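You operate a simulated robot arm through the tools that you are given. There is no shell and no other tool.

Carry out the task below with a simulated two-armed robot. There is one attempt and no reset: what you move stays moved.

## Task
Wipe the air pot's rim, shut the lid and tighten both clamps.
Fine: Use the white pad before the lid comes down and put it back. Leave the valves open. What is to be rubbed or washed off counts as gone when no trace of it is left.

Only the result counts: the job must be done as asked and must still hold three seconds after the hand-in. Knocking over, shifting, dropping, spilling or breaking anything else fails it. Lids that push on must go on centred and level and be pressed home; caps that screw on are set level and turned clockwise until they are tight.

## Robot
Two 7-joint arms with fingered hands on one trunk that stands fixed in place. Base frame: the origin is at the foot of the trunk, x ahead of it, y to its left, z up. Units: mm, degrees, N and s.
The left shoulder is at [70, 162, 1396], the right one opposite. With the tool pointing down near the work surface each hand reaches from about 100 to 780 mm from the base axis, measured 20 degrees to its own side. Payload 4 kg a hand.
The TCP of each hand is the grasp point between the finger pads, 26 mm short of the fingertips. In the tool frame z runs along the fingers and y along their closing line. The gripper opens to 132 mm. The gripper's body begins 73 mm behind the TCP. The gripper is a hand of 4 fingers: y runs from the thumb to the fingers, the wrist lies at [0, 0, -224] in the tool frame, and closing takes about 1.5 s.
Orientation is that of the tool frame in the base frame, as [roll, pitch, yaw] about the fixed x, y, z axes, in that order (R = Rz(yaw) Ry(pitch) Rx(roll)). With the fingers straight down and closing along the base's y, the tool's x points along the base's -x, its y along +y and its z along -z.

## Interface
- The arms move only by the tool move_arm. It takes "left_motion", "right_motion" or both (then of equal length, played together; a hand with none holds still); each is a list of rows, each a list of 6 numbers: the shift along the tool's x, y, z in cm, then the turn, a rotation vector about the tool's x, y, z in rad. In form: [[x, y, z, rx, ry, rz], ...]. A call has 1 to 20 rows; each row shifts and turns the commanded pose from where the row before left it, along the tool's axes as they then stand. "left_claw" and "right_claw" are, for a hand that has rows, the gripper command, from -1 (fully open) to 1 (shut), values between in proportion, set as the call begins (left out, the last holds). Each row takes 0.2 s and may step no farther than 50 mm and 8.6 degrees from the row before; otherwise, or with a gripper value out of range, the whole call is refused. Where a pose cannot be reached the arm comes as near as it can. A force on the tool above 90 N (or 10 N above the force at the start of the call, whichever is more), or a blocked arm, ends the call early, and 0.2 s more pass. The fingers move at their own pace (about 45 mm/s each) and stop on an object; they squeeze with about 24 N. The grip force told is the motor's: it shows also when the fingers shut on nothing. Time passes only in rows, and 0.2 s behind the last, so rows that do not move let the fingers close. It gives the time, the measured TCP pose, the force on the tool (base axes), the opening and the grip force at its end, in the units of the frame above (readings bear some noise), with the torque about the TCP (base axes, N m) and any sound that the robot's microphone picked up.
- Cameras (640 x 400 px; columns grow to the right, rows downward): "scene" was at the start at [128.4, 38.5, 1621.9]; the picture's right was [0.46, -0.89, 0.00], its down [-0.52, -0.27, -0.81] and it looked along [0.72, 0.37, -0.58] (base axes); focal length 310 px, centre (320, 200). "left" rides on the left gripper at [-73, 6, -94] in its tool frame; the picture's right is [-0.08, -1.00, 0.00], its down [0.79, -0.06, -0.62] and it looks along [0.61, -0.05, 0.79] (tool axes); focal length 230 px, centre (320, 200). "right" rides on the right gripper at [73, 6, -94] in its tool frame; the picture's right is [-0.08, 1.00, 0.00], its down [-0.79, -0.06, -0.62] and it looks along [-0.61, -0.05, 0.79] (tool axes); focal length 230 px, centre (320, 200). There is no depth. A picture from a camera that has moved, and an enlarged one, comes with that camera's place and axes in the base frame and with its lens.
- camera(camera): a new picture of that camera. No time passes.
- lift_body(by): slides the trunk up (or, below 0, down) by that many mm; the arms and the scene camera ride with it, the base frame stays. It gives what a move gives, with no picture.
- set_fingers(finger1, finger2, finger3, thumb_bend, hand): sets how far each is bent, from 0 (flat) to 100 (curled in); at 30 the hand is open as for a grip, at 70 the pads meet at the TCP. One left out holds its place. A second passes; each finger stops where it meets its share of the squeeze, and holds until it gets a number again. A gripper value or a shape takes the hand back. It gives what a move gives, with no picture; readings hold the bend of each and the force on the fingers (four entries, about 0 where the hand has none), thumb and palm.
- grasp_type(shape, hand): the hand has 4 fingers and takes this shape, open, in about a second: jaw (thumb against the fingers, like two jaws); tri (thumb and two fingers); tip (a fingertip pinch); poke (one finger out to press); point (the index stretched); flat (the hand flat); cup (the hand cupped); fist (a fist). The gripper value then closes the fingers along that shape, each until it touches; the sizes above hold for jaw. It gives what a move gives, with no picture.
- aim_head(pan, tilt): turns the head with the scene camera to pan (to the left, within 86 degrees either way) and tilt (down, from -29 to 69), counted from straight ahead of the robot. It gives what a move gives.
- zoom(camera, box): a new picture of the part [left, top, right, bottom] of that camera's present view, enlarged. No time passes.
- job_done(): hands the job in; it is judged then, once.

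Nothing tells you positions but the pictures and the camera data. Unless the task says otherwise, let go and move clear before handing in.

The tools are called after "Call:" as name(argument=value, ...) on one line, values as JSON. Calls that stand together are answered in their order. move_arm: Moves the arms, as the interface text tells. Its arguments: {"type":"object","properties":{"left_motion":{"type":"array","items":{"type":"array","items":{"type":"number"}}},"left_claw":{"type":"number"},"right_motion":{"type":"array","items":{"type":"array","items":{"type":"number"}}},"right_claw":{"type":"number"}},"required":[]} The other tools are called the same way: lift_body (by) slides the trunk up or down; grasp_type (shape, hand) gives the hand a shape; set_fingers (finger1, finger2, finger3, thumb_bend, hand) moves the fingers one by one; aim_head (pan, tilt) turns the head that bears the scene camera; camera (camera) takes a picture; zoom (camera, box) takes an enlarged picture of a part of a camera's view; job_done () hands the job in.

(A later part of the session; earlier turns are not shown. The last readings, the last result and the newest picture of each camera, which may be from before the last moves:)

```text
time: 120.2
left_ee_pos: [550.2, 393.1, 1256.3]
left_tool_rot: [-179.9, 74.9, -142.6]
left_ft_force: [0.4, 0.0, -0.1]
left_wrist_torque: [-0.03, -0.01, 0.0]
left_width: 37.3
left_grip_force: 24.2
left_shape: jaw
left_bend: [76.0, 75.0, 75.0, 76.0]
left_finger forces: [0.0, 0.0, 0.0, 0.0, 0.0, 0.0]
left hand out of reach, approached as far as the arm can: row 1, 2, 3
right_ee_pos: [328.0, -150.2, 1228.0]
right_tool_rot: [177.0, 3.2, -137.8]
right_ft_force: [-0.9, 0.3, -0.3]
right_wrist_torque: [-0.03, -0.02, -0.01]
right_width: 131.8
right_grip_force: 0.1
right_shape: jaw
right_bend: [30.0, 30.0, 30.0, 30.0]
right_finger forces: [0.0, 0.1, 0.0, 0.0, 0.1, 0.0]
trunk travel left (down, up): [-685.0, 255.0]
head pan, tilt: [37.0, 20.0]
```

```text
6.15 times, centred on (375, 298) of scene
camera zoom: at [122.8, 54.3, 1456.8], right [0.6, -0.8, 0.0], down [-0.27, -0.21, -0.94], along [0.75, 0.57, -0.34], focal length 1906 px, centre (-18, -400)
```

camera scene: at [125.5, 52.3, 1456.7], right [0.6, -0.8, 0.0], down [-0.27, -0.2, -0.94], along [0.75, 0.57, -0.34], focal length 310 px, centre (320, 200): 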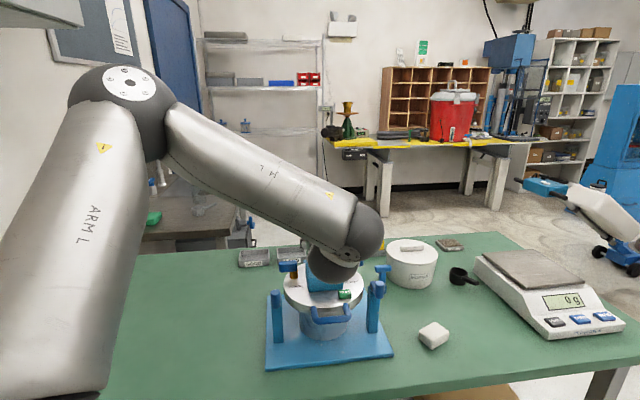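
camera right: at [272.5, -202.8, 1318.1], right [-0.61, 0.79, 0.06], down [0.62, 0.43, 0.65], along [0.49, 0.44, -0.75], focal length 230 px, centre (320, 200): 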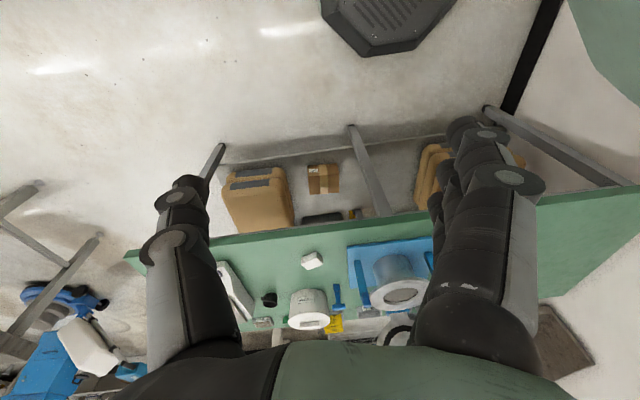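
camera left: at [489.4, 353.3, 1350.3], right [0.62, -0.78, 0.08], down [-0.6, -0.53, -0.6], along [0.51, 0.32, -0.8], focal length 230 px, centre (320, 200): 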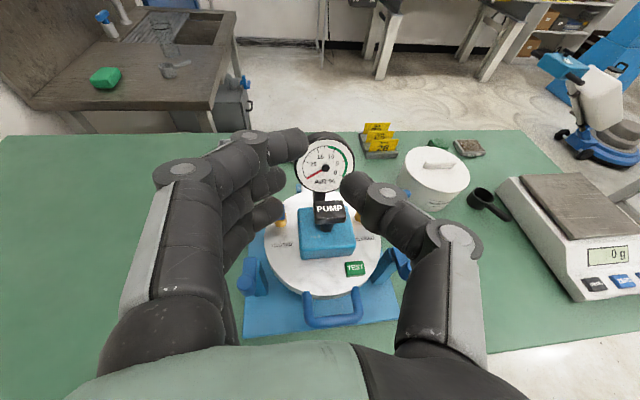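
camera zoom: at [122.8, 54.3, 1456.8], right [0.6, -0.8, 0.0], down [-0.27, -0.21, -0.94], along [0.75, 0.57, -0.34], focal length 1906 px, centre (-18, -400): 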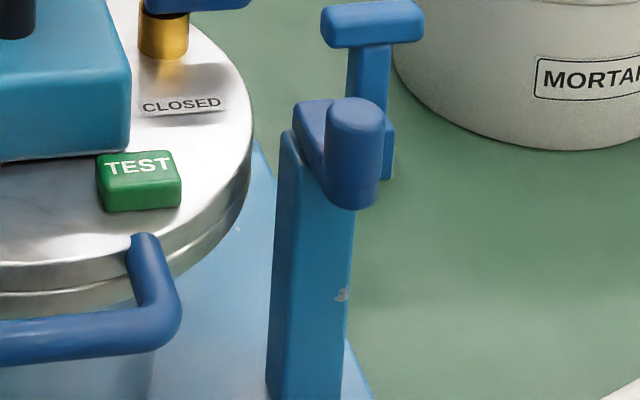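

Both clamp levers point toward the front and end in upright knobs, so each should swing inward over the lid's edge. I'll change the hand to its one-finger "poke" shape, back a little, and look at both clamps from above.

Call:
grasp_type(hand="left", shape="poke")

Call:
camera(camera="left")

Call:
zoom(camera="scene", box=[200, 150, 420, 300])

```text
time: 121.1
left_ee_pos: [550.8, 393.9, 1254.0]
left_tool_rot: [-179.7, 74.8, -142.7]
left_ft_force: [-0.1, -0.1, -0.3]
left_wrist_torque: [-0.02, -0.03, -0.02]
left_width: 0.0
left_grip_force: 0.0
left_shape: poke
left_bend: [100.0, 100.0, 100.0, 46.0]
left_finger forces: [0.0, 0.0, 0.0, 0.1, 0.0, 0.0]
right_ee_pos: [331.0, -150.5, 1228.5]
right_tool_rot: [176.8, 3.1, -137.7]
right_ft_force: [-0.2, 0.6, -0.2]
right_wrist_torque: [-0.01, 0.01, 0.0]
right_width: 131.9
right_grip_force: 0.1
right_shape: jaw
right_bend: [30.0, 30.0, 30.0, 30.0]
right_finger forces: [0.0, 0.0, 0.0, 0.1, 0.0, 0.0]
trunk travel left (down, up): [-685.0, 255.0]
head pan, tilt: [37.0, 20.0]
```

```text
taken
camera left: at [491.7, 353.6, 1349.2], right [0.62, -0.78, 0.08], down [-0.6, -0.53, -0.6], along [0.51, 0.32, -0.8], focal length 230 px, centre (320, 200)
```

left: 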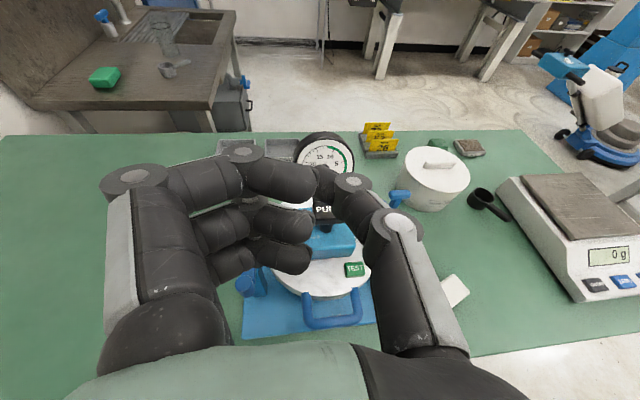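

```text
2.67 times, centred on (310, 225) of scene
camera zoom: at [124.9, 54.4, 1456.7], right [0.6, -0.8, 0.0], down [-0.27, -0.21, -0.94], along [0.75, 0.57, -0.34], focal length 826 px, centre (347, 133)
```

zoom: 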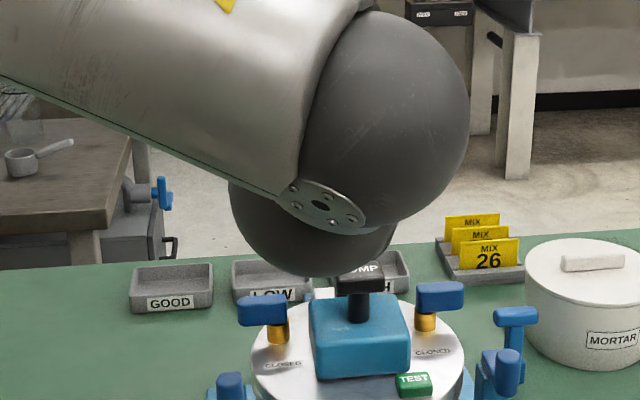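

The poke shape uses the thumb; a closed jaw makes a sturdier paddle for pushing. I'll switch to that and move to where the camera sees the left clamp up close.

Call:
grasp_type(hand="left", shape="jaw")

Call:
move_arm(left_motion=[[3.66, 2.83, -0.27, 0, 0, 0], [3.66, 2.83, -0.27, 0, 0, 0], [3.66, 2.83, -0.27, 0, 0, 0], [0, 0, 0, 0, 0, 0], [0, 0, 0, 0, 0, 0], [0, 0, 0, 0, 0, 0], [0, 0, 0, 0, 0, 0], [0, 0, 0, 0, 0, 0]], left_claw=1)

Call:
camera(camera="left")

Call:
camera(camera="scene")

```text
time: 122.0
left_ee_pos: [551.7, 393.6, 1255.2]
left_tool_rot: [-179.8, 74.9, -142.7]
left_ft_force: [0.4, 0.3, -0.5]
left_wrist_torque: [0.01, 0.04, 0.01]
left_width: 131.8
left_grip_force: 0.0
left_shape: jaw
left_bend: [30.0, 30.0, 30.0, 30.0]
left_finger forces: [0.0, 0.0, 0.0, 0.1, 0.1, 0.1]
right_ee_pos: [329.9, -151.0, 1229.2]
right_tool_rot: [176.9, 3.1, -137.8]
right_ft_force: [-0.7, 0.4, -0.3]
right_wrist_torque: [0.0, 0.02, -0.02]
right_width: 131.7
right_grip_force: 0.1
right_shape: jaw
right_bend: [30.0, 30.0, 30.0, 30.0]
right_finger forces: [0.1, 0.1, 0.1, 0.0, 0.0, 0.1]
trunk travel left (down, up): [-685.0, 255.0]
head pan, tilt: [37.0, 20.0]
```

```text
time: 123.8
left_ee_pos: [503.5, 449.9, 1155.0]
left_tool_rot: [179.9, 74.8, -142.7]
left_ft_force: [-0.1, -0.9, 0.0]
left_wrist_torque: [-0.01, 0.01, 0.02]
left_width: 0.0
left_grip_force: 12.5
left_shape: jaw
left_bend: [65.0, 60.0, 65.0, 65.0]
left_finger forces: [0.0, 0.0, 0.1, 0.0, 0.1, 0.1]
left hand out of reach, approached as far as the arm can: row 2, 3
right_ee_pos: [330.9, -151.4, 1228.3]
right_tool_rot: [176.9, 3.1, -137.8]
right_ft_force: [-0.1, -0.1, -0.7]
right_wrist_torque: [-0.01, -0.03, 0.0]
right_width: 131.8
right_grip_force: 0.3
right_shape: jaw
right_bend: [30.0, 30.0, 30.0, 30.0]
right_finger forces: [0.0, 0.0, 0.1, 0.0, 0.0, 0.0]
trunk travel left (down, up): [-685.0, 255.0]
head pan, tilt: [37.0, 20.0]
```

```text
taken
camera left: at [443.4, 409.1, 1248.5], right [0.62, -0.78, 0.07], down [-0.6, -0.53, -0.6], along [0.51, 0.33, -0.8], focal length 230 px, centre (320, 200)
```

left: 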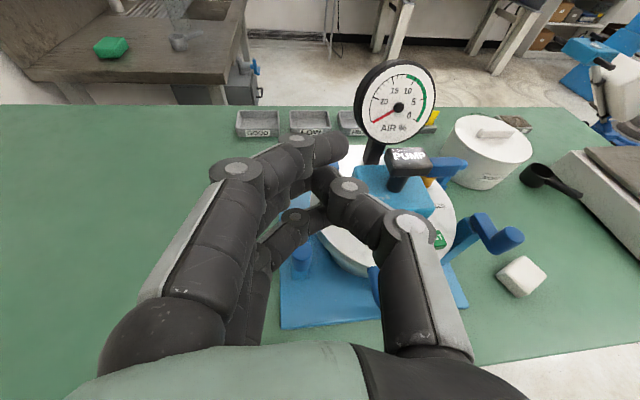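

```text
taken
camera scene: at [124.9, 54.4, 1456.7], right [0.6, -0.8, 0.0], down [-0.27, -0.21, -0.94], along [0.75, 0.57, -0.34], focal length 310 px, centre (320, 200)
```

scene: 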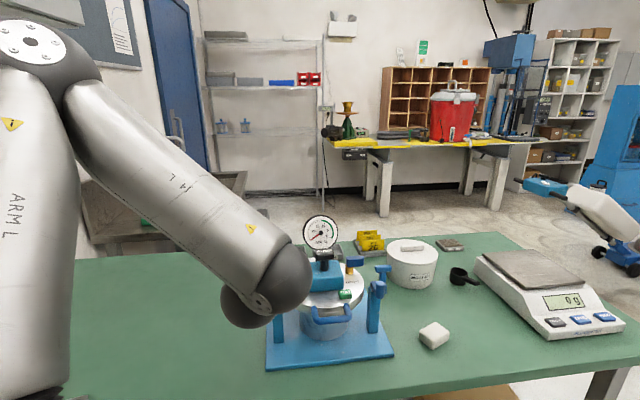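

The right clamp is in clear view here. I'll zoom in on it from this angle.

Call:
zoom(camera="left", box=[430, 190, 550, 300])

Call:
zoom(camera="left", box=[270, 230, 330, 330])

Call:
zoom(camera="scene", box=[255, 230, 405, 340])

```text
3.64 times, centred on (490, 245) of left
camera zoom: at [443.4, 409.1, 1248.5], right [0.62, -0.78, 0.07], down [-0.6, -0.53, -0.6], along [0.51, 0.33, -0.8], focal length 837 px, centre (-298, 36)
```

zoom: 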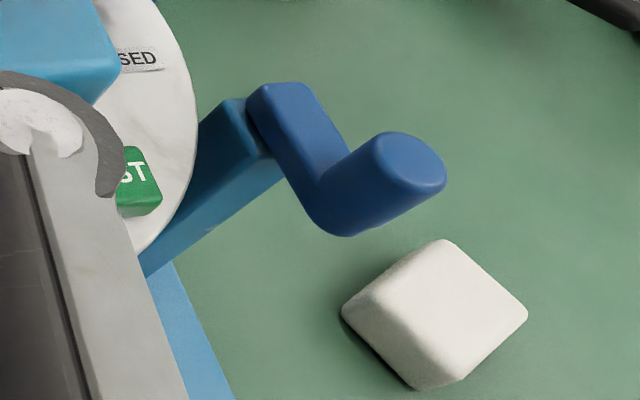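

```text
4.00 times, centred on (300, 280) of left
camera zoom: at [443.4, 409.1, 1248.5], right [0.62, -0.78, 0.07], down [-0.6, -0.53, -0.6], along [0.51, 0.33, -0.8], focal length 920 px, centre (400, -120)
```

zoom: 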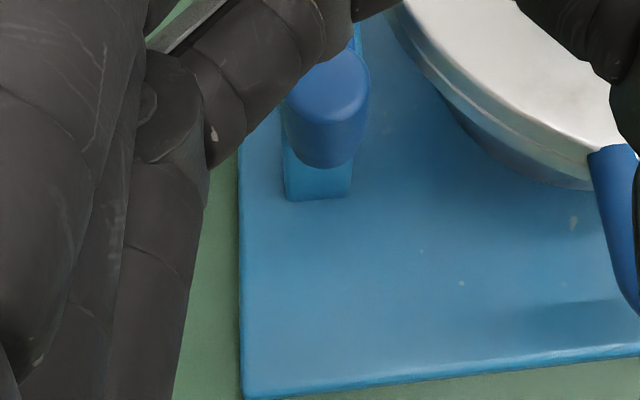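

```text
3.64 times, centred on (330, 285) of scene
camera zoom: at [124.9, 54.4, 1456.7], right [0.6, -0.8, 0.0], down [-0.27, -0.21, -0.94], along [0.75, 0.57, -0.34], focal length 1126 px, centre (284, -109)
```

zoom: 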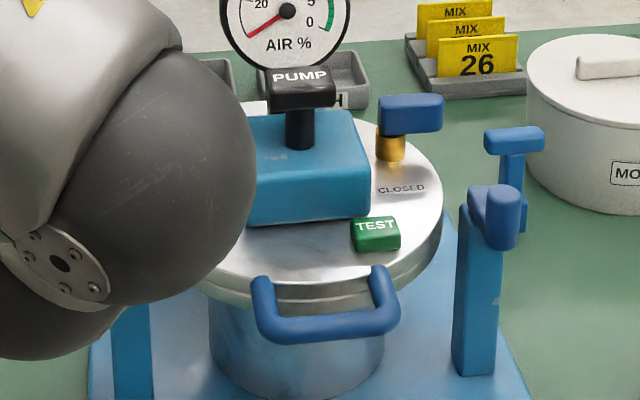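

The bar runs from each post toward the front and the knob stands up from its end, from about z 1000 to 1042. The left knob is at about (515, 470), so the best plan is to grasp it from the front and swing it inward. I'll back off, half-open the hand and lower the trunk for reach.

Call:
move_arm(left_motion=[[-1.42, 0, -2.45, 0, 0, 0], [-1.42, 0, -2.45, 0, 0, 0], [-1.42, 0, -2.45, 0, 0, 0]], left_claw=0.0)

Call:
lift_body(by=-130)

Call:
camera(camera="left")

Call:
camera(camera="scene")

```text
time: 124.6
left_ee_pos: [497.5, 423.7, 1224.7]
left_tool_rot: [-180.0, 74.9, -142.6]
left_ft_force: [0.4, 0.9, 0.1]
left_wrist_torque: [0.01, 0.02, 0.0]
left_width: 66.2
left_grip_force: 0.0
left_shape: jaw
left_bend: [73.0, 73.0, 73.0, 70.0]
left_finger forces: [0.0, 0.1, 0.0, 0.1, 0.0, 0.0]
left hand out of reach, approached as far as the arm can: row 1, 2, 3
right_ee_pos: [328.5, -151.2, 1229.7]
right_tool_rot: [177.0, 3.1, -137.9]
right_ft_force: [-0.7, -0.5, -0.1]
right_wrist_torque: [0.02, -0.01, -0.04]
right_width: 132.0
right_grip_force: 0.0
right_shape: jaw
right_bend: [30.0, 30.0, 30.0, 30.0]
right_finger forces: [0.1, 0.0, 0.0, 0.1, 0.1, 0.0]
trunk travel left (down, up): [-685.0, 255.0]
head pan, tilt: [37.0, 20.0]
```

```text
time: 126.2
left_ee_pos: [499.3, 425.2, 1093.7]
left_tool_rot: [180.0, 74.8, -142.6]
left_ft_force: [0.8, 0.8, -0.2]
left_wrist_torque: [-0.01, 0.03, 0.0]
left_width: 66.1
left_grip_force: 0.1
left_shape: jaw
left_bend: [73.0, 73.0, 73.0, 70.0]
left_finger forces: [0.0, 0.0, 0.0, 0.1, 0.1, 0.1]
right_ee_pos: [330.0, -150.1, 1098.7]
right_tool_rot: [176.9, 3.1, -137.8]
right_ft_force: [-0.2, -0.1, -0.5]
right_wrist_torque: [0.01, 0.01, 0.05]
right_width: 132.0
right_grip_force: 0.0
right_shape: jaw
right_bend: [30.0, 30.0, 30.0, 30.0]
right_finger forces: [0.1, 0.0, 0.0, 0.1, 0.0, 0.0]
trunk travel left (down, up): [-555.0, 385.0]
head pan, tilt: [37.0, 20.0]
```

```text
taken
camera left: at [438.6, 384.2, 1188.2], right [0.62, -0.78, 0.07], down [-0.6, -0.53, -0.6], along [0.51, 0.33, -0.8], focal length 230 px, centre (320, 200)
```

left: 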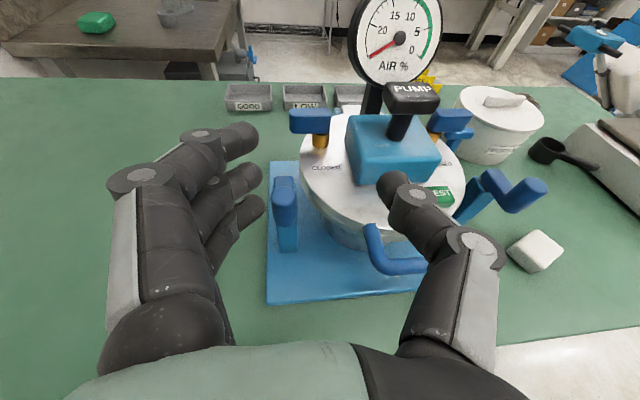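

```text
taken
camera scene: at [124.4, 54.4, 1326.8], right [0.6, -0.8, 0.0], down [-0.27, -0.21, -0.94], along [0.75, 0.57, -0.34], focal length 310 px, centre (320, 200)
```

scene: 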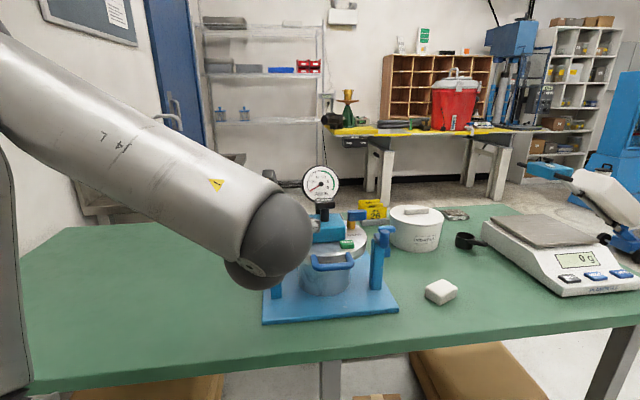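

The left clamp is right between the open fingers. I'll zoom to line up on its knob.

Call:
zoom(camera="left", box=[240, 150, 340, 270])

```text
3.33 times, centred on (290, 210) of left
camera zoom: at [438.6, 384.2, 1188.2], right [0.62, -0.78, 0.07], down [-0.6, -0.53, -0.6], along [0.51, 0.33, -0.8], focal length 767 px, centre (420, 167)
```

zoom: 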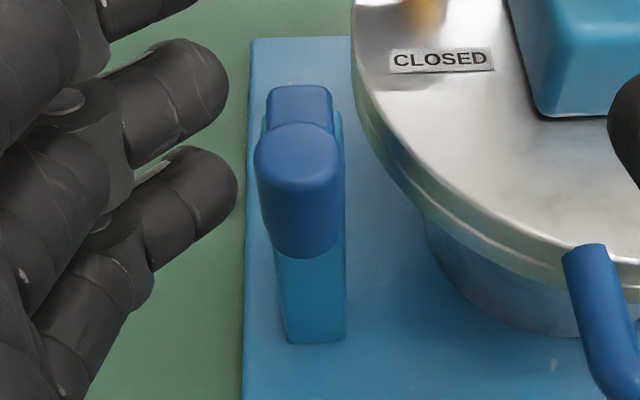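

The knob's top is at about (516, 469). I'll come down in front of it and then slide forward so it sits between thumb and fingers.

Call:
move_arm(left_motion=[[2.92, 1.27, 0.25, 0, 0, 0], [2.92, 1.27, 0.25, 0, 0, 0]])

Call:
camera(camera="left")

```text
time: 126.8
left_ee_pos: [502.8, 446.8, 1041.1]
left_tool_rot: [179.8, 74.9, -142.7]
left_ft_force: [0.4, -0.7, -0.2]
left_wrist_torque: [0.0, -0.04, -0.04]
left_width: 65.9
left_grip_force: 0.1
left_shape: jaw
left_bend: [73.0, 73.0, 73.0, 70.0]
left_finger forces: [0.1, 0.1, 0.0, 0.1, 0.0, 0.1]
left hand out of reach, approached as far as the arm can: row 1, 2
right_ee_pos: [330.5, -150.0, 1098.1]
right_tool_rot: [176.9, 3.2, -137.7]
right_ft_force: [-0.3, 0.0, 0.9]
right_wrist_torque: [-0.01, 0.0, 0.01]
right_width: 131.9
right_grip_force: 0.1
right_shape: jaw
right_bend: [30.0, 30.0, 30.0, 30.0]
right_finger forces: [0.0, 0.0, 0.0, 0.0, 0.0, 0.0]
trunk travel left (down, up): [-555.0, 385.0]
head pan, tilt: [37.0, 20.0]
```

```text
taken
camera left: at [443.6, 406.6, 1135.2], right [0.62, -0.78, 0.07], down [-0.6, -0.53, -0.6], along [0.5, 0.33, -0.8], focal length 230 px, centre (320, 200)
```

left: 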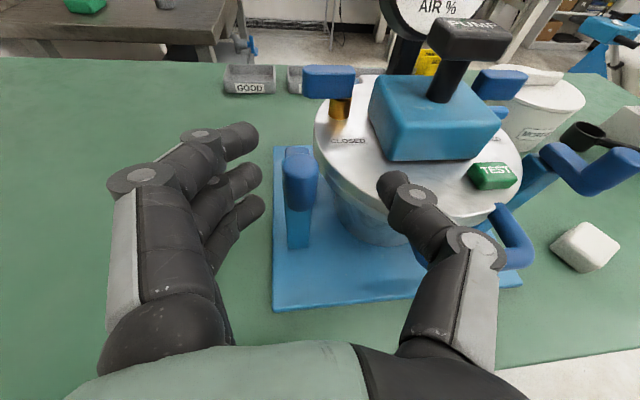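

Now the last step forward-left to bring the knob to the grasp point.

Call:
move_arm(left_motion=[[-0.12, 0.52, 1.2, 0, 0, 0], [-0.11, 0.52, 1.2, 0, 0, 0]])

Call:
camera(camera="left")

Call:
zoom(camera="left", box=[230, 120, 410, 260])

```text
time: 127.4
left_ee_pos: [515.4, 467.8, 1036.9]
left_tool_rot: [-180.0, 74.9, -142.7]
left_ft_force: [0.4, 0.9, -0.4]
left_wrist_torque: [-0.04, 0.05, 0.01]
left_width: 66.1
left_grip_force: 0.1
left_shape: jaw
left_bend: [73.0, 73.0, 73.0, 70.0]
left_finger forces: [0.0, 0.0, 0.0, 0.0, 0.0, 0.0]
right_ee_pos: [328.9, -150.5, 1097.7]
right_tool_rot: [177.0, 3.2, -137.7]
right_ft_force: [0.3, 0.0, 0.5]
right_wrist_torque: [-0.03, -0.01, 0.0]
right_width: 131.8
right_grip_force: 0.0
right_shape: jaw
right_bend: [30.0, 30.0, 30.0, 30.0]
right_finger forces: [0.0, 0.0, 0.0, 0.1, 0.0, 0.1]
trunk travel left (down, up): [-555.0, 385.0]
head pan, tilt: [37.0, 20.0]
```

```text
taken
camera left: at [455.6, 428.7, 1131.1], right [0.62, -0.78, 0.07], down [-0.6, -0.53, -0.6], along [0.51, 0.33, -0.8], focal length 230 px, centre (320, 200)
```

left: 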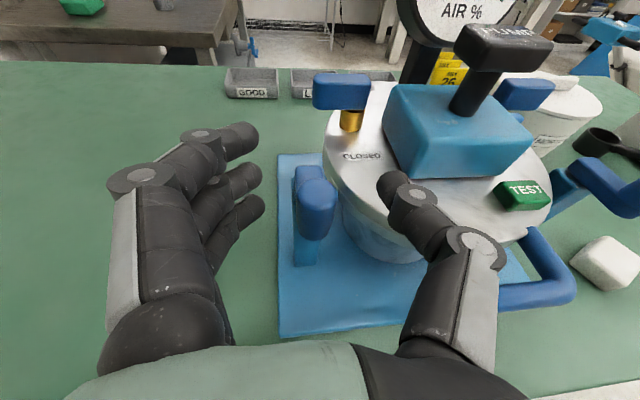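

```text
2.86 times, centred on (320, 190) of left
camera zoom: at [455.6, 428.7, 1131.1], right [0.62, -0.78, 0.07], down [-0.6, -0.53, -0.6], along [0.51, 0.33, -0.8], focal length 657 px, centre (320, 229)
```

zoom: 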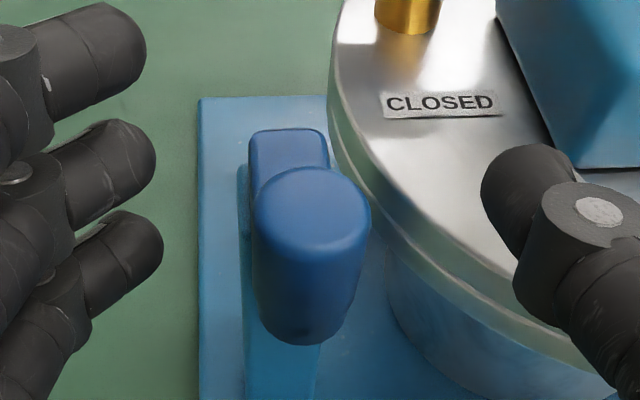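

The knob is centred at the grasp point. I'll close on it.

Call:
move_arm(left_motion=[[0, 0, 0, 0, 0, 0], [0, 0, 0, 0, 0, 0], [0, 0, 0, 0, 0, 0], [0, 0, 0, 0, 0, 0], [0, 0, 0, 0, 0, 0], [0, 0, 0, 0, 0, 0]], left_claw=0.8)

Call:
zoom(camera="left", box=[200, 100, 440, 260])

```text
time: 128.8
left_ee_pos: [515.1, 469.8, 1037.5]
left_tool_rot: [-179.9, 75.0, -142.7]
left_ft_force: [-2.6, 1.9, -0.1]
left_wrist_torque: [0.06, 0.09, 0.09]
left_width: 14.2
left_grip_force: 0.1
left_shape: jaw
left_bend: [72.0, 72.0, 71.0, 70.0]
left_finger forces: [0.1, 0.0, 2.9, 0.0, 0.0, 0.0]
right_ee_pos: [329.0, -150.6, 1099.1]
right_tool_rot: [177.0, 3.0, -137.6]
right_ft_force: [0.1, -0.2, -0.2]
right_wrist_torque: [0.01, -0.01, 0.0]
right_width: 131.9
right_grip_force: 0.0
right_shape: jaw
right_bend: [30.0, 30.0, 30.0, 30.0]
right_finger forces: [0.1, 0.0, 0.1, 0.1, 0.0, 0.0]
trunk travel left (down, up): [-555.0, 385.0]
head pan, tilt: [37.0, 20.0]
```

```text
2.50 times, centred on (320, 180) of left
camera zoom: at [455.1, 428.6, 1131.3], right [0.62, -0.78, 0.07], down [-0.6, -0.53, -0.6], along [0.51, 0.33, -0.8], focal length 575 px, centre (320, 250)
```

zoom: 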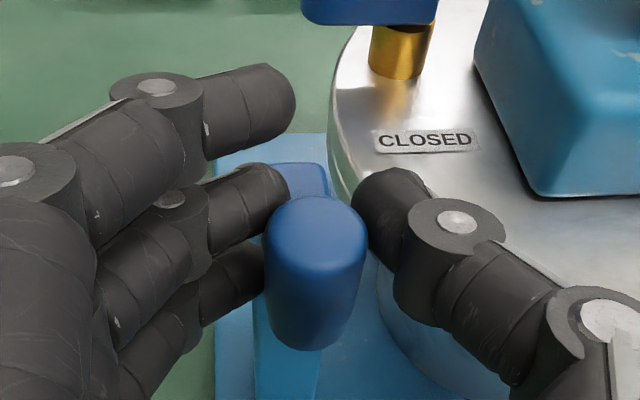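

The knob is enclosed by thumb and two fingers. I'll tighten slightly and start swinging it inward (to the right), watching the forces.

Call:
move_arm(left_motion=[[0, 0, 0, 0, 0, 0], [0, 0, 0, 0, 0, 0], [-0.029, -0.414, 0.108, 0, 0, 0], [-0.029, -0.414, 0.108, 0, 0, 0]], left_claw=1)

Call:
zoom(camera="left", box=[200, 100, 440, 260])

```text
time: 129.8
left_ee_pos: [519.4, 465.4, 1035.6]
left_tool_rot: [179.8, 74.9, -142.7]
left_ft_force: [-8.9, 8.6, 1.4]
left_wrist_torque: [0.19, 0.49, 0.39]
left_width: 2.2
left_grip_force: 24.0
left_shape: jaw
left_bend: [67.0, 69.0, 72.0, 72.0]
left_finger forces: [0.1, 9.3, 17.2, 0.0, 16.0, 0.0]
right_ee_pos: [327.3, -148.4, 1100.4]
right_tool_rot: [177.1, 3.2, -137.6]
right_ft_force: [0.5, -0.8, 0.0]
right_wrist_torque: [-0.02, -0.01, 0.01]
right_width: 131.8
right_grip_force: 0.1
right_shape: jaw
right_bend: [30.0, 30.0, 30.0, 30.0]
right_finger forces: [0.0, 0.0, 0.0, 0.0, 0.1, 0.0]
trunk travel left (down, up): [-555.0, 385.0]
head pan, tilt: [37.0, 20.0]
```

```text
2.50 times, centred on (320, 180) of left
camera zoom: at [460.7, 425.3, 1130.9], right [0.62, -0.78, 0.07], down [-0.6, -0.53, -0.6], along [0.5, 0.33, -0.8], focal length 575 px, centre (320, 250)
```

zoom: 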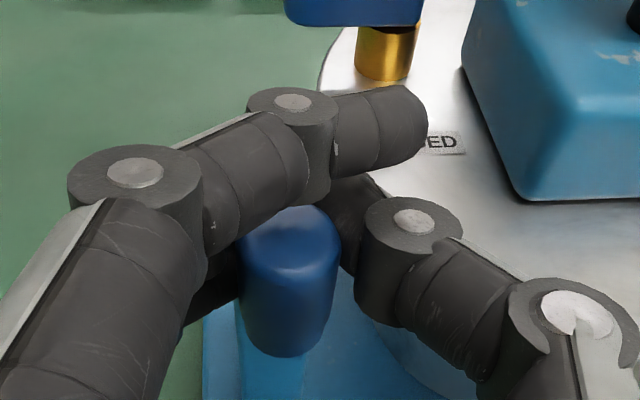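

The hand shifted about 6 mm but the knob didn't budge at 12 N, and the upper finger is reaching toward the valve. I'll open that upper finger, keep the other two and the thumb on the knob, and push harder.

Call:
set_fingers(hand="left", finger1=25, finger2=80, finger3=80, thumb_bend=80)

Call:
move_arm(left_motion=[[-0.058, -0.8, 0.215, 0, 0, 0], [-0.05, -0.7, 0.2, 0, 0, 0]])

Call:
zoom(camera="left", box=[200, 100, 440, 260])

```text
time: 130.8
left_ee_pos: [522.6, 466.2, 1036.0]
left_tool_rot: [-179.8, 75.0, -142.3]
left_ft_force: [2.9, 12.9, 1.2]
left_wrist_torque: [0.19, 0.12, 0.09]
left_width: 71.7
left_grip_force: 14.0
left_shape: fingers
left_bend: [25.0, 71.0, 77.0, 74.0]
left_finger forces: [0.0, 8.8, 8.4, 0.0, 11.2, 0.1]
right_ee_pos: [331.3, -148.2, 1098.0]
right_tool_rot: [177.0, 3.0, -137.8]
right_ft_force: [-0.5, 0.1, 0.4]
right_wrist_torque: [-0.05, 0.03, -0.05]
right_width: 131.9
right_grip_force: 0.1
right_shape: jaw
right_bend: [30.0, 30.0, 30.0, 30.0]
right_finger forces: [0.1, 0.1, 0.0, 0.0, 0.0, 0.1]
trunk travel left (down, up): [-555.0, 385.0]
head pan, tilt: [37.0, 20.0]
```

```text
time: 131.4
left_ee_pos: [533.5, 455.7, 1035.5]
left_tool_rot: [-179.8, 74.8, -142.4]
left_ft_force: [-8.5, 15.5, 1.5]
left_wrist_torque: [0.03, 0.36, 0.48]
left_width: 69.7
left_grip_force: 17.1
left_shape: fingers
left_bend: [25.0, 71.0, 79.0, 74.0]
left_finger forces: [0.1, 10.0, 13.4, 0.0, 9.7, 0.0]
right_ee_pos: [328.3, -147.8, 1100.1]
right_tool_rot: [177.1, 3.0, -137.8]
right_ft_force: [-0.5, -0.6, -0.3]
right_wrist_torque: [-0.02, -0.01, 0.0]
right_width: 132.0
right_grip_force: 0.0
right_shape: jaw
right_bend: [30.0, 30.0, 30.0, 30.0]
right_finger forces: [0.0, 0.0, 0.0, 0.1, 0.1, 0.1]
trunk travel left (down, up): [-555.0, 385.0]
head pan, tilt: [37.0, 20.0]
```

```text
2.50 times, centred on (320, 180) of left
camera zoom: at [473.3, 416.2, 1130.0], right [0.62, -0.78, 0.08], down [-0.6, -0.54, -0.6], along [0.5, 0.33, -0.8], focal length 575 px, centre (320, 250)
```

zoom: 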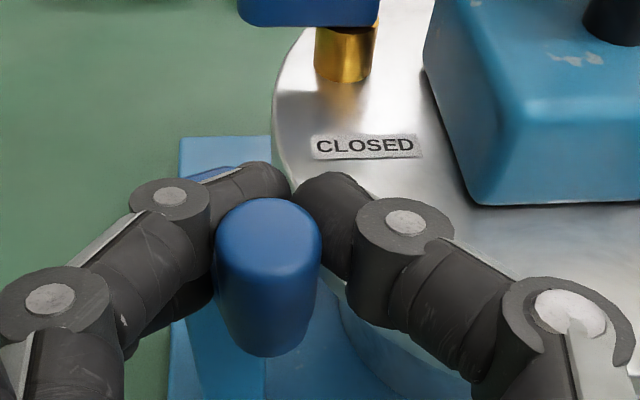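

The knob is moving: it has swung about 12 mm inward on an arc, with roughly 17 N. I'll keep following the arc inward.

Call:
move_arm(left_motion=[[-0.13, -0.74, 0.487, 0, 0, 0], [-0.16, -0.6, 0.595, 0, 0, 0]])

Call:
zoom(camera="left", box=[200, 100, 440, 260])

```text
time: 132.0
left_ee_pos: [549.5, 452.6, 1034.3]
left_tool_rot: [-179.6, 74.8, -142.2]
left_ft_force: [-16.7, 8.2, -3.5]
left_wrist_torque: [-0.15, 0.26, 0.69]
left_width: 65.7
left_grip_force: 13.9
left_shape: fingers
left_bend: [25.0, 71.0, 79.0, 77.0]
left_finger forces: [0.1, 10.4, 13.6, 0.0, 4.1, 0.0]
right_ee_pos: [327.0, -148.7, 1100.1]
right_tool_rot: [177.1, 3.1, -137.6]
right_ft_force: [-0.1, -0.5, 0.3]
right_wrist_torque: [-0.02, 0.02, -0.02]
right_width: 132.1
right_grip_force: 0.0
right_shape: jaw
right_bend: [30.0, 30.0, 30.0, 30.0]
right_finger forces: [0.0, 0.0, 0.0, 0.1, 0.1, 0.0]
trunk travel left (down, up): [-555.0, 385.0]
head pan, tilt: [37.0, 20.0]
```

```text
2.50 times, centred on (320, 180) of left
camera zoom: at [489.0, 411.9, 1130.1], right [0.62, -0.78, 0.08], down [-0.6, -0.54, -0.6], along [0.51, 0.32, -0.8], focal length 575 px, centre (320, 250)
```

zoom: 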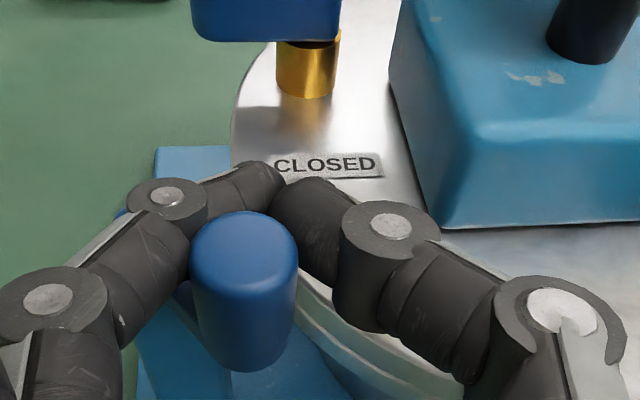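

The lever has turned about 43° and its radius is near 34 mm. One more step like this, then I'll switch to pushing the knob from the front with closed fingertips.

Call:
move_arm(left_motion=[[-0.18, -0.71, 0.68, 0, 0, 0], [-0.15, -0.5, 0.6, 0, 0, 0]])

Call:
zoom(camera="left", box=[200, 100, 440, 260])

```text
time: 132.6
left_ee_pos: [561.7, 450.1, 1037.3]
left_tool_rot: [-180.0, 74.9, -142.4]
left_ft_force: [-44.7, -2.7, -5.2]
left_wrist_torque: [-0.53, 0.73, 2.17]
left_width: 63.5
left_grip_force: 25.0
left_shape: fingers
left_bend: [25.0, 71.0, 79.0, 79.0]
left_finger forces: [0.0, 13.6, 34.0, 0.1, 1.8, 0.0]
right_ee_pos: [323.1, -150.2, 1101.0]
right_tool_rot: [177.2, 3.4, -137.7]
right_ft_force: [0.0, -0.4, 0.5]
right_wrist_torque: [-0.01, -0.03, 0.0]
right_width: 132.1
right_grip_force: 0.0
right_shape: jaw
right_bend: [30.0, 30.0, 30.0, 30.0]
right_finger forces: [0.0, 0.0, 0.0, 0.1, 0.1, 0.1]
trunk travel left (down, up): [-555.0, 385.0]
head pan, tilt: [37.0, 20.0]
```

```text
2.50 times, centred on (320, 180) of left
camera zoom: at [502.7, 410.2, 1131.1], right [0.62, -0.78, 0.08], down [-0.6, -0.54, -0.6], along [0.5, 0.33, -0.8], focal length 575 px, centre (320, 250)
```

zoom: 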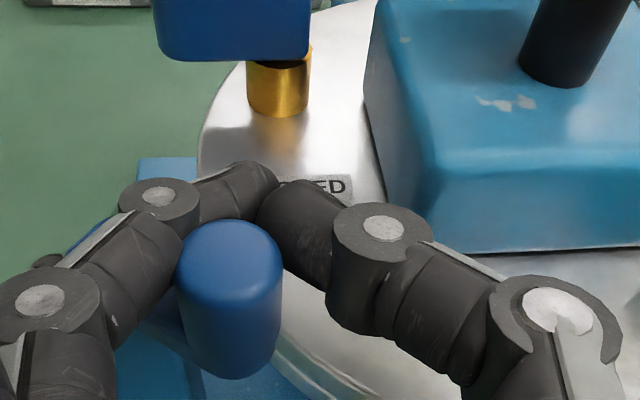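

The lever is at about 59° but the sideways force has risen to 45 N, so this push direction is used up. I'll ease off, open the fingers a little and back out.

Call:
move_arm(left_motion=[[0, 0.8, 0, 0, 0, 0], [0, 0.6, 0, 0, 0, 0]])

Call:
set_fingers(hand="left", finger1=30, finger2=48, finger3=48, thumb_bend=52)

Call:
camera(camera="left")

```text
time: 133.2
left_ee_pos: [560.9, 460.4, 1037.8]
left_tool_rot: [-179.3, 75.2, -142.1]
left_ft_force: [-14.4, -1.8, -2.3]
left_wrist_torque: [-0.19, 0.25, 0.65]
left_width: 64.1
left_grip_force: 7.6
left_shape: fingers
left_bend: [25.0, 71.0, 80.0, 79.0]
left_finger forces: [0.1, 3.4, 11.2, 0.0, 0.1, 0.0]
right_ee_pos: [327.8, -149.8, 1100.6]
right_tool_rot: [177.0, 3.1, -137.9]
right_ft_force: [0.2, -0.3, -0.2]
right_wrist_torque: [-0.01, 0.01, -0.01]
right_width: 132.0
right_grip_force: 0.1
right_shape: jaw
right_bend: [30.0, 30.0, 30.0, 30.0]
right_finger forces: [0.0, 0.1, 0.0, 0.0, 0.0, 0.1]
trunk travel left (down, up): [-555.0, 385.0]
head pan, tilt: [37.0, 20.0]
```

```text
time: 134.2
left_ee_pos: [558.8, 461.9, 1037.3]
left_tool_rot: [-179.8, 75.1, -142.3]
left_ft_force: [-12.1, 14.2, 8.4]
left_wrist_torque: [0.37, 0.09, 0.16]
left_width: 86.6
left_grip_force: 9.4
left_shape: fingers
left_bend: [30.0, 48.0, 42.0, 56.0]
left_finger forces: [0.0, 0.0, 6.7, 0.0, 12.0, 0.1]
right_ee_pos: [326.1, -148.4, 1098.8]
right_tool_rot: [177.2, 3.2, -137.8]
right_ft_force: [-0.7, 0.1, 0.4]
right_wrist_torque: [-0.03, 0.01, 0.0]
right_width: 131.5
right_grip_force: 0.0
right_shape: jaw
right_bend: [30.0, 30.0, 30.0, 30.0]
right_finger forces: [0.0, 0.0, 0.1, 0.0, 0.0, 0.0]
trunk travel left (down, up): [-555.0, 385.0]
head pan, tilt: [37.0, 20.0]
```

```text
taken
camera left: at [498.7, 421.2, 1131.2], right [0.62, -0.78, 0.08], down [-0.6, -0.53, -0.6], along [0.51, 0.33, -0.8], focal length 230 px, centre (320, 200)
```

left: 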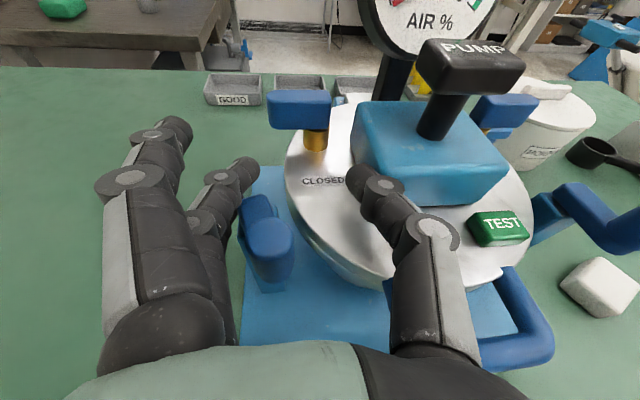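

The lever seems to have come back partway, and the thumb is pressing on something at the right. I'll relieve the thumb at once and look.

Call:
set_fingers(hand="left", thumb_bend=66)

Call:
zoom(camera="left", box=[180, 130, 420, 310])

```text
time: 135.2
left_ee_pos: [560.9, 459.8, 1036.6]
left_tool_rot: [-179.8, 74.8, -142.6]
left_ft_force: [-3.0, 5.0, 4.3]
left_wrist_torque: [0.35, 0.17, 0.02]
left_width: 78.5
left_grip_force: 3.1
left_shape: fingers
left_bend: [30.0, 48.0, 41.0, 66.0]
left_finger forces: [0.0, 0.1, 6.0, 0.0, 0.1, 0.1]
right_ee_pos: [329.0, -150.2, 1098.6]
right_tool_rot: [177.0, 3.2, -137.7]
right_ft_force: [-0.7, 0.3, -0.3]
right_wrist_torque: [0.0, 0.01, -0.02]
right_width: 131.8
right_grip_force: 0.1
right_shape: jaw
right_bend: [30.0, 30.0, 30.0, 30.0]
right_finger forces: [0.1, 0.0, 0.0, 0.0, 0.0, 0.1]
trunk travel left (down, up): [-555.0, 385.0]
head pan, tilt: [37.0, 20.0]
```

```text
2.22 times, centred on (300, 220) of left
camera zoom: at [500.2, 420.1, 1130.2], right [0.62, -0.78, 0.08], down [-0.6, -0.53, -0.6], along [0.51, 0.33, -0.8], focal length 511 px, centre (364, 156)
```

zoom: 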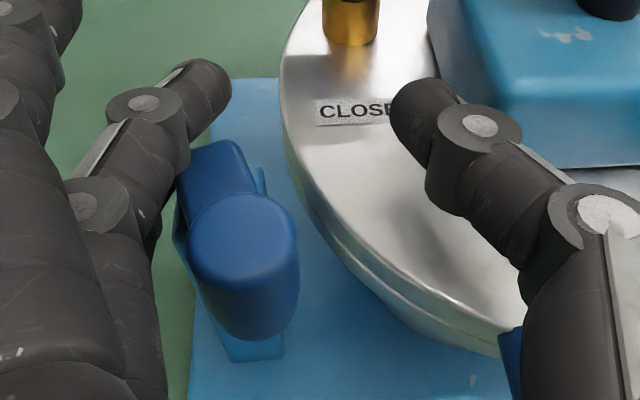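

Now I see the cause: the finger tips had reached past the pivot and were pressing on the bar's rear end, turning it back. I'll rise clear and switch to a single stretched index finger to push only the knob.

Call:
move_arm(left_motion=[[-3.87, 0, -1.03, 0, 0, 0], [-3.87, 0, -1.03, 0, 0, 0]])

Call:
grasp_type(hand="left", shape="point")

Call:
camera(camera="left")

Call:
camera(camera="scene")

```text
time: 135.8
left_ee_pos: [561.1, 459.7, 1116.8]
left_tool_rot: [179.9, 74.8, -142.8]
left_ft_force: [0.0, -0.6, 0.7]
left_wrist_torque: [0.02, 0.01, -0.01]
left_width: 78.5
left_grip_force: 0.0
left_shape: fingers
left_bend: [30.0, 48.0, 48.0, 66.0]
left_finger forces: [0.0, 0.0, 0.0, 0.1, 0.0, 0.0]
right_ee_pos: [329.0, -150.5, 1098.4]
right_tool_rot: [176.9, 3.1, -137.8]
right_ft_force: [0.0, 0.0, -0.1]
right_wrist_torque: [-0.03, -0.03, 0.0]
right_width: 131.7
right_grip_force: 0.0
right_shape: jaw
right_bend: [30.0, 30.0, 30.0, 30.0]
right_finger forces: [0.0, 0.0, 0.0, 0.1, 0.0, 0.1]
trunk travel left (down, up): [-555.0, 385.0]
head pan, tilt: [37.0, 20.0]
```

```text
time: 136.7
left_ee_pos: [563.0, 461.4, 1116.3]
left_tool_rot: [179.8, 74.9, -142.7]
left_ft_force: [-0.3, -0.6, -0.3]
left_wrist_torque: [0.01, -0.05, -0.01]
left_width: 125.9
left_grip_force: 0.1
left_shape: point
left_bend: [28.0, 100.0, 99.0, 54.0]
left_finger forces: [0.0, 0.0, 0.0, 0.0, 0.0, 0.1]
right_ee_pos: [330.4, -149.9, 1098.6]
right_tool_rot: [176.9, 3.1, -137.8]
right_ft_force: [-0.7, 0.0, 0.2]
right_wrist_torque: [0.02, -0.02, 0.02]
right_width: 132.0
right_grip_force: 0.0
right_shape: jaw
right_bend: [30.0, 30.0, 30.0, 30.0]
right_finger forces: [0.0, 0.1, 0.0, 0.0, 0.1, 0.0]
trunk travel left (down, up): [-555.0, 385.0]
head pan, tilt: [37.0, 20.0]
```

```text
taken
camera left: at [501.8, 420.5, 1210.3], right [0.62, -0.78, 0.07], down [-0.6, -0.53, -0.6], along [0.51, 0.33, -0.8], focal length 230 px, centre (320, 200)
```

left: 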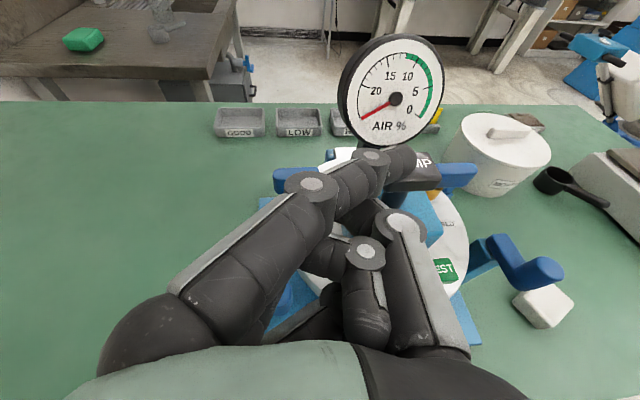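

```text
taken
camera scene: at [124.4, 54.4, 1326.7], right [0.6, -0.8, 0.0], down [-0.27, -0.21, -0.94], along [0.75, 0.57, -0.34], focal length 310 px, centre (320, 200)
```

scene: 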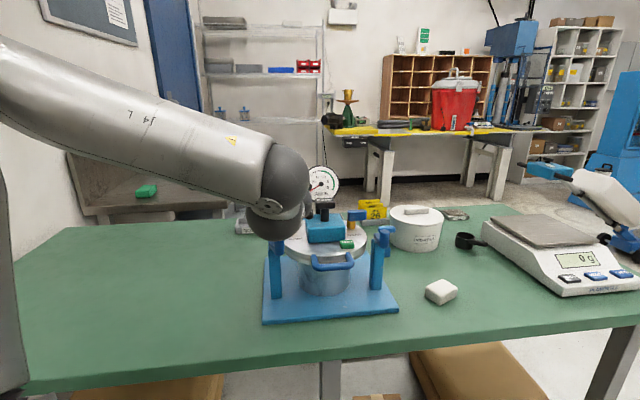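

The point shape angles off to the right, so I'll use the closed jaw as a beak instead and come down to the left of the left knob, touching it only with the tips.

Call:
grasp_type(hand="left", shape="jaw")

Call:
move_arm(left_motion=[[1.3, 2.82, -1.75, 0, 0, 0], [1.3, 2.82, -1.75, 0, 0, 0], [0, 0, 0, 0, 0, 0], [0, 0, 0, 0, 0, 0], [0, 0, 0, 0, 0, 0], [0, 0, 0, 0, 0, 0], [0, 0, 0, 0, 0, 0], [0, 0, 0, 0, 0, 0]], left_claw=1)

Call:
camera(camera="left")

```text
time: 137.6
left_ee_pos: [562.1, 460.9, 1114.6]
left_tool_rot: [179.9, 74.9, -142.8]
left_ft_force: [0.6, -0.2, -0.1]
left_wrist_torque: [0.04, 0.02, 0.01]
left_width: 132.1
left_grip_force: 0.0
left_shape: jaw
left_bend: [30.0, 30.0, 30.0, 30.0]
left_finger forces: [0.0, 0.1, 0.0, 0.1, 0.0, 0.0]
right_ee_pos: [331.1, -151.0, 1098.8]
right_tool_rot: [176.9, 3.1, -137.8]
right_ft_force: [0.1, -0.8, 0.8]
right_wrist_torque: [-0.01, 0.01, 0.03]
right_width: 131.7
right_grip_force: 0.1
right_shape: jaw
right_bend: [30.0, 30.0, 30.0, 30.0]
right_finger forces: [0.0, 0.0, 0.0, 0.0, 0.1, 0.0]
trunk travel left (down, up): [-555.0, 385.0]
head pan, tilt: [37.0, 20.0]
```

```text
time: 139.4
left_ee_pos: [495.5, 481.0, 1100.9]
left_tool_rot: [180.0, 74.9, -142.8]
left_ft_force: [-0.4, -0.2, -0.5]
left_wrist_torque: [0.0, 0.0, 0.02]
left_width: 0.1
left_grip_force: 13.2
left_shape: jaw
left_bend: [65.0, 60.0, 65.0, 65.0]
left_finger forces: [0.0, 0.1, 0.0, 0.1, 0.1, 0.1]
right_ee_pos: [330.1, -151.1, 1098.8]
right_tool_rot: [176.9, 3.1, -137.9]
right_ft_force: [-0.9, -0.6, -0.3]
right_wrist_torque: [-0.05, 0.02, -0.02]
right_width: 132.1
right_grip_force: 0.0
right_shape: jaw
right_bend: [30.0, 30.0, 30.0, 30.0]
right_finger forces: [0.0, 0.0, 0.0, 0.0, 0.0, 0.0]
trunk travel left (down, up): [-555.0, 385.0]
head pan, tilt: [37.0, 20.0]
```

```text
taken
camera left: at [435.2, 440.7, 1195.4], right [0.62, -0.78, 0.07], down [-0.6, -0.53, -0.6], along [0.51, 0.33, -0.8], focal length 230 px, centre (320, 200)
```

left: 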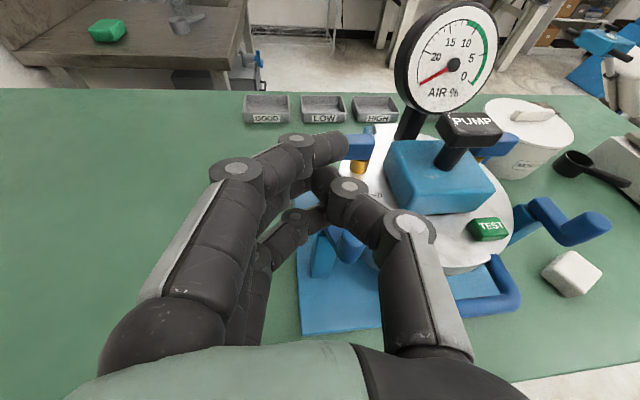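

The knob is just right of the closed tips. I'll lower to knob height.

Call:
move_arm(left_motion=[[3.38, 0, 0.9, 0, 0, 0], [3.38, 0, 0.9, 0, 0, 0]])

Call:
camera(camera="left")

Call:
zoom(camera="left", box=[240, 130, 440, 280])

```text
time: 140.0
left_ee_pos: [494.5, 482.4, 1028.4]
left_tool_rot: [179.8, 74.8, -142.9]
left_ft_force: [0.2, 0.0, 0.0]
left_wrist_torque: [0.01, 0.01, -0.02]
left_width: 0.0
left_grip_force: 24.1
left_shape: jaw
left_bend: [67.0, 59.0, 67.0, 66.0]
left_finger forces: [0.1, 0.0, 0.1, 0.1, 0.1, 0.0]
right_ee_pos: [331.1, -150.4, 1099.3]
right_tool_rot: [176.9, 3.1, -137.8]
right_ft_force: [0.0, 0.0, 0.7]
right_wrist_torque: [-0.03, 0.01, -0.02]
right_width: 131.7
right_grip_force: 0.1
right_shape: jaw
right_bend: [30.0, 30.0, 30.0, 30.0]
right_finger forces: [0.0, 0.0, 0.0, 0.1, 0.0, 0.1]
trunk travel left (down, up): [-555.0, 385.0]
head pan, tilt: [37.0, 20.0]
```

```text
taken
camera left: at [435.3, 440.9, 1123.6], right [0.62, -0.78, 0.07], down [-0.6, -0.53, -0.6], along [0.51, 0.33, -0.8], focal length 230 px, centre (320, 200)
```

left: 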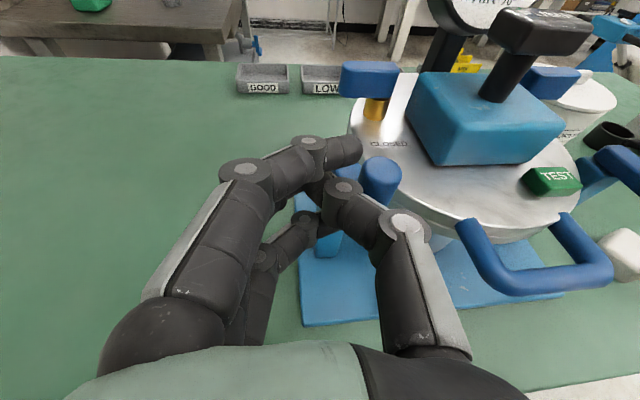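

```text
2.67 times, centred on (340, 205) of left
camera zoom: at [435.3, 440.9, 1123.6], right [0.62, -0.78, 0.07], down [-0.6, -0.53, -0.6], along [0.51, 0.33, -0.8], focal length 614 px, centre (267, 187)
```

zoom: 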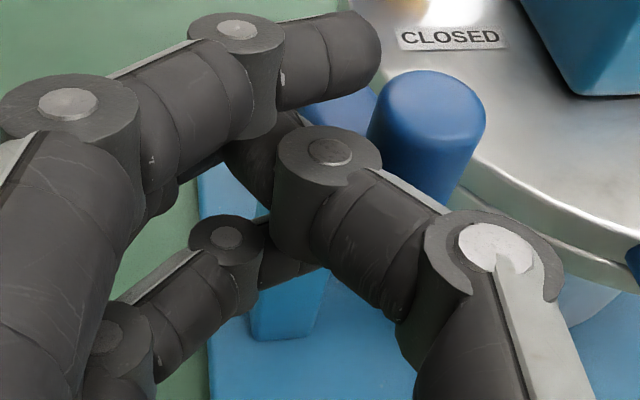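

The tips and thumb lie just left and in front of the knob. I'll push right and forward along the arc in small steps.

Call:
move_arm(left_motion=[[-0.053, -0.78, 0.2, 0, 0, 0], [-0.105, -0.753, 0.391, 0, 0, 0], [-0.153, -0.627, 0.57, 0, 0, 0]])

Call:
zoom(camera="left", box=[240, 130, 440, 280])

```text
time: 140.8
left_ee_pos: [517.4, 470.8, 1029.8]
left_tool_rot: [179.9, 74.9, -142.8]
left_ft_force: [-0.7, 0.6, 0.8]
left_wrist_torque: [0.01, 0.03, -0.01]
left_width: 0.2
left_grip_force: 23.9
left_shape: jaw
left_bend: [67.0, 59.0, 68.0, 66.0]
left_finger forces: [0.0, 0.1, 0.6, 0.0, 0.0, 0.0]
right_ee_pos: [330.7, -149.9, 1099.9]
right_tool_rot: [176.9, 3.2, -137.8]
right_ft_force: [0.5, 0.4, -0.3]
right_wrist_torque: [-0.04, -0.01, 0.01]
right_width: 131.6
right_grip_force: 0.1
right_shape: jaw
right_bend: [30.0, 30.0, 30.0, 30.0]
right_finger forces: [0.1, 0.0, 0.0, 0.0, 0.1, 0.1]
trunk travel left (down, up): [-555.0, 385.0]
head pan, tilt: [37.0, 20.0]
```

```text
2.67 times, centred on (340, 205) of left
camera zoom: at [457.0, 431.3, 1124.2], right [0.62, -0.78, 0.07], down [-0.6, -0.53, -0.6], along [0.51, 0.33, -0.8], focal length 614 px, centre (267, 187)
```

zoom: 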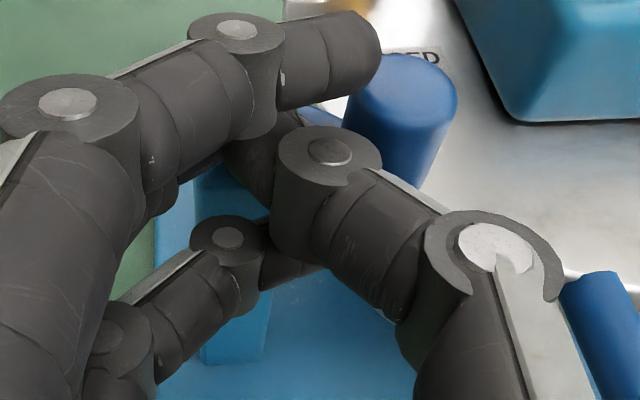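

The knob moved easily to about 52° with almost no force; the earlier resistance was just the finger on the bar's rear. I'll continue around the arc.

Call:
move_arm(left_motion=[[-0.197, -0.4, 0.735, 0, 0, 0], [-0.219, -0.29, 0.818, 0, 0, 0]])

Call:
zoom(camera="left", box=[240, 100, 440, 250])

```text
time: 141.4
left_ee_pos: [534.4, 474.4, 1031.9]
left_tool_rot: [-179.9, 75.0, -142.5]
left_ft_force: [-0.2, -1.0, 0.1]
left_wrist_torque: [-0.04, 0.02, -0.01]
left_width: 0.0
left_grip_force: 23.9
left_shape: jaw
left_bend: [67.0, 59.0, 69.0, 66.0]
left_finger forces: [0.0, 0.0, 0.8, 0.0, 0.0, 0.0]
right_ee_pos: [331.0, -150.3, 1099.1]
right_tool_rot: [176.9, 3.2, -137.8]
right_ft_force: [0.6, -0.6, 0.3]
right_wrist_torque: [0.01, -0.02, 0.0]
right_width: 132.0
right_grip_force: 0.1
right_shape: jaw
right_bend: [30.0, 30.0, 30.0, 30.0]
right_finger forces: [0.1, 0.0, 0.0, 0.0, 0.0, 0.1]
trunk travel left (down, up): [-555.0, 385.0]
head pan, tilt: [37.0, 20.0]
```

```text
2.67 times, centred on (340, 175) of left
camera zoom: at [473.9, 434.3, 1124.8], right [0.62, -0.78, 0.08], down [-0.6, -0.53, -0.6], along [0.51, 0.33, -0.8], focal length 614 px, centre (267, 267)
```

zoom: 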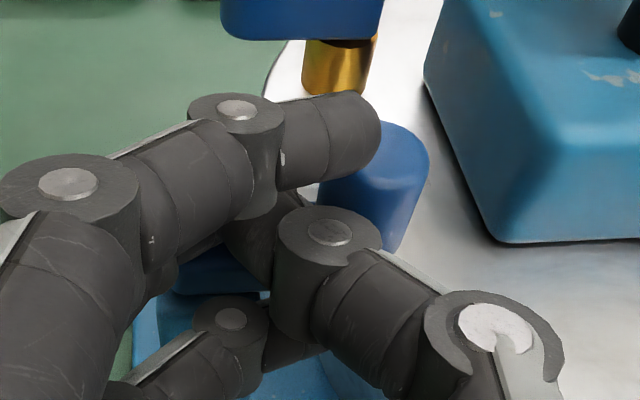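

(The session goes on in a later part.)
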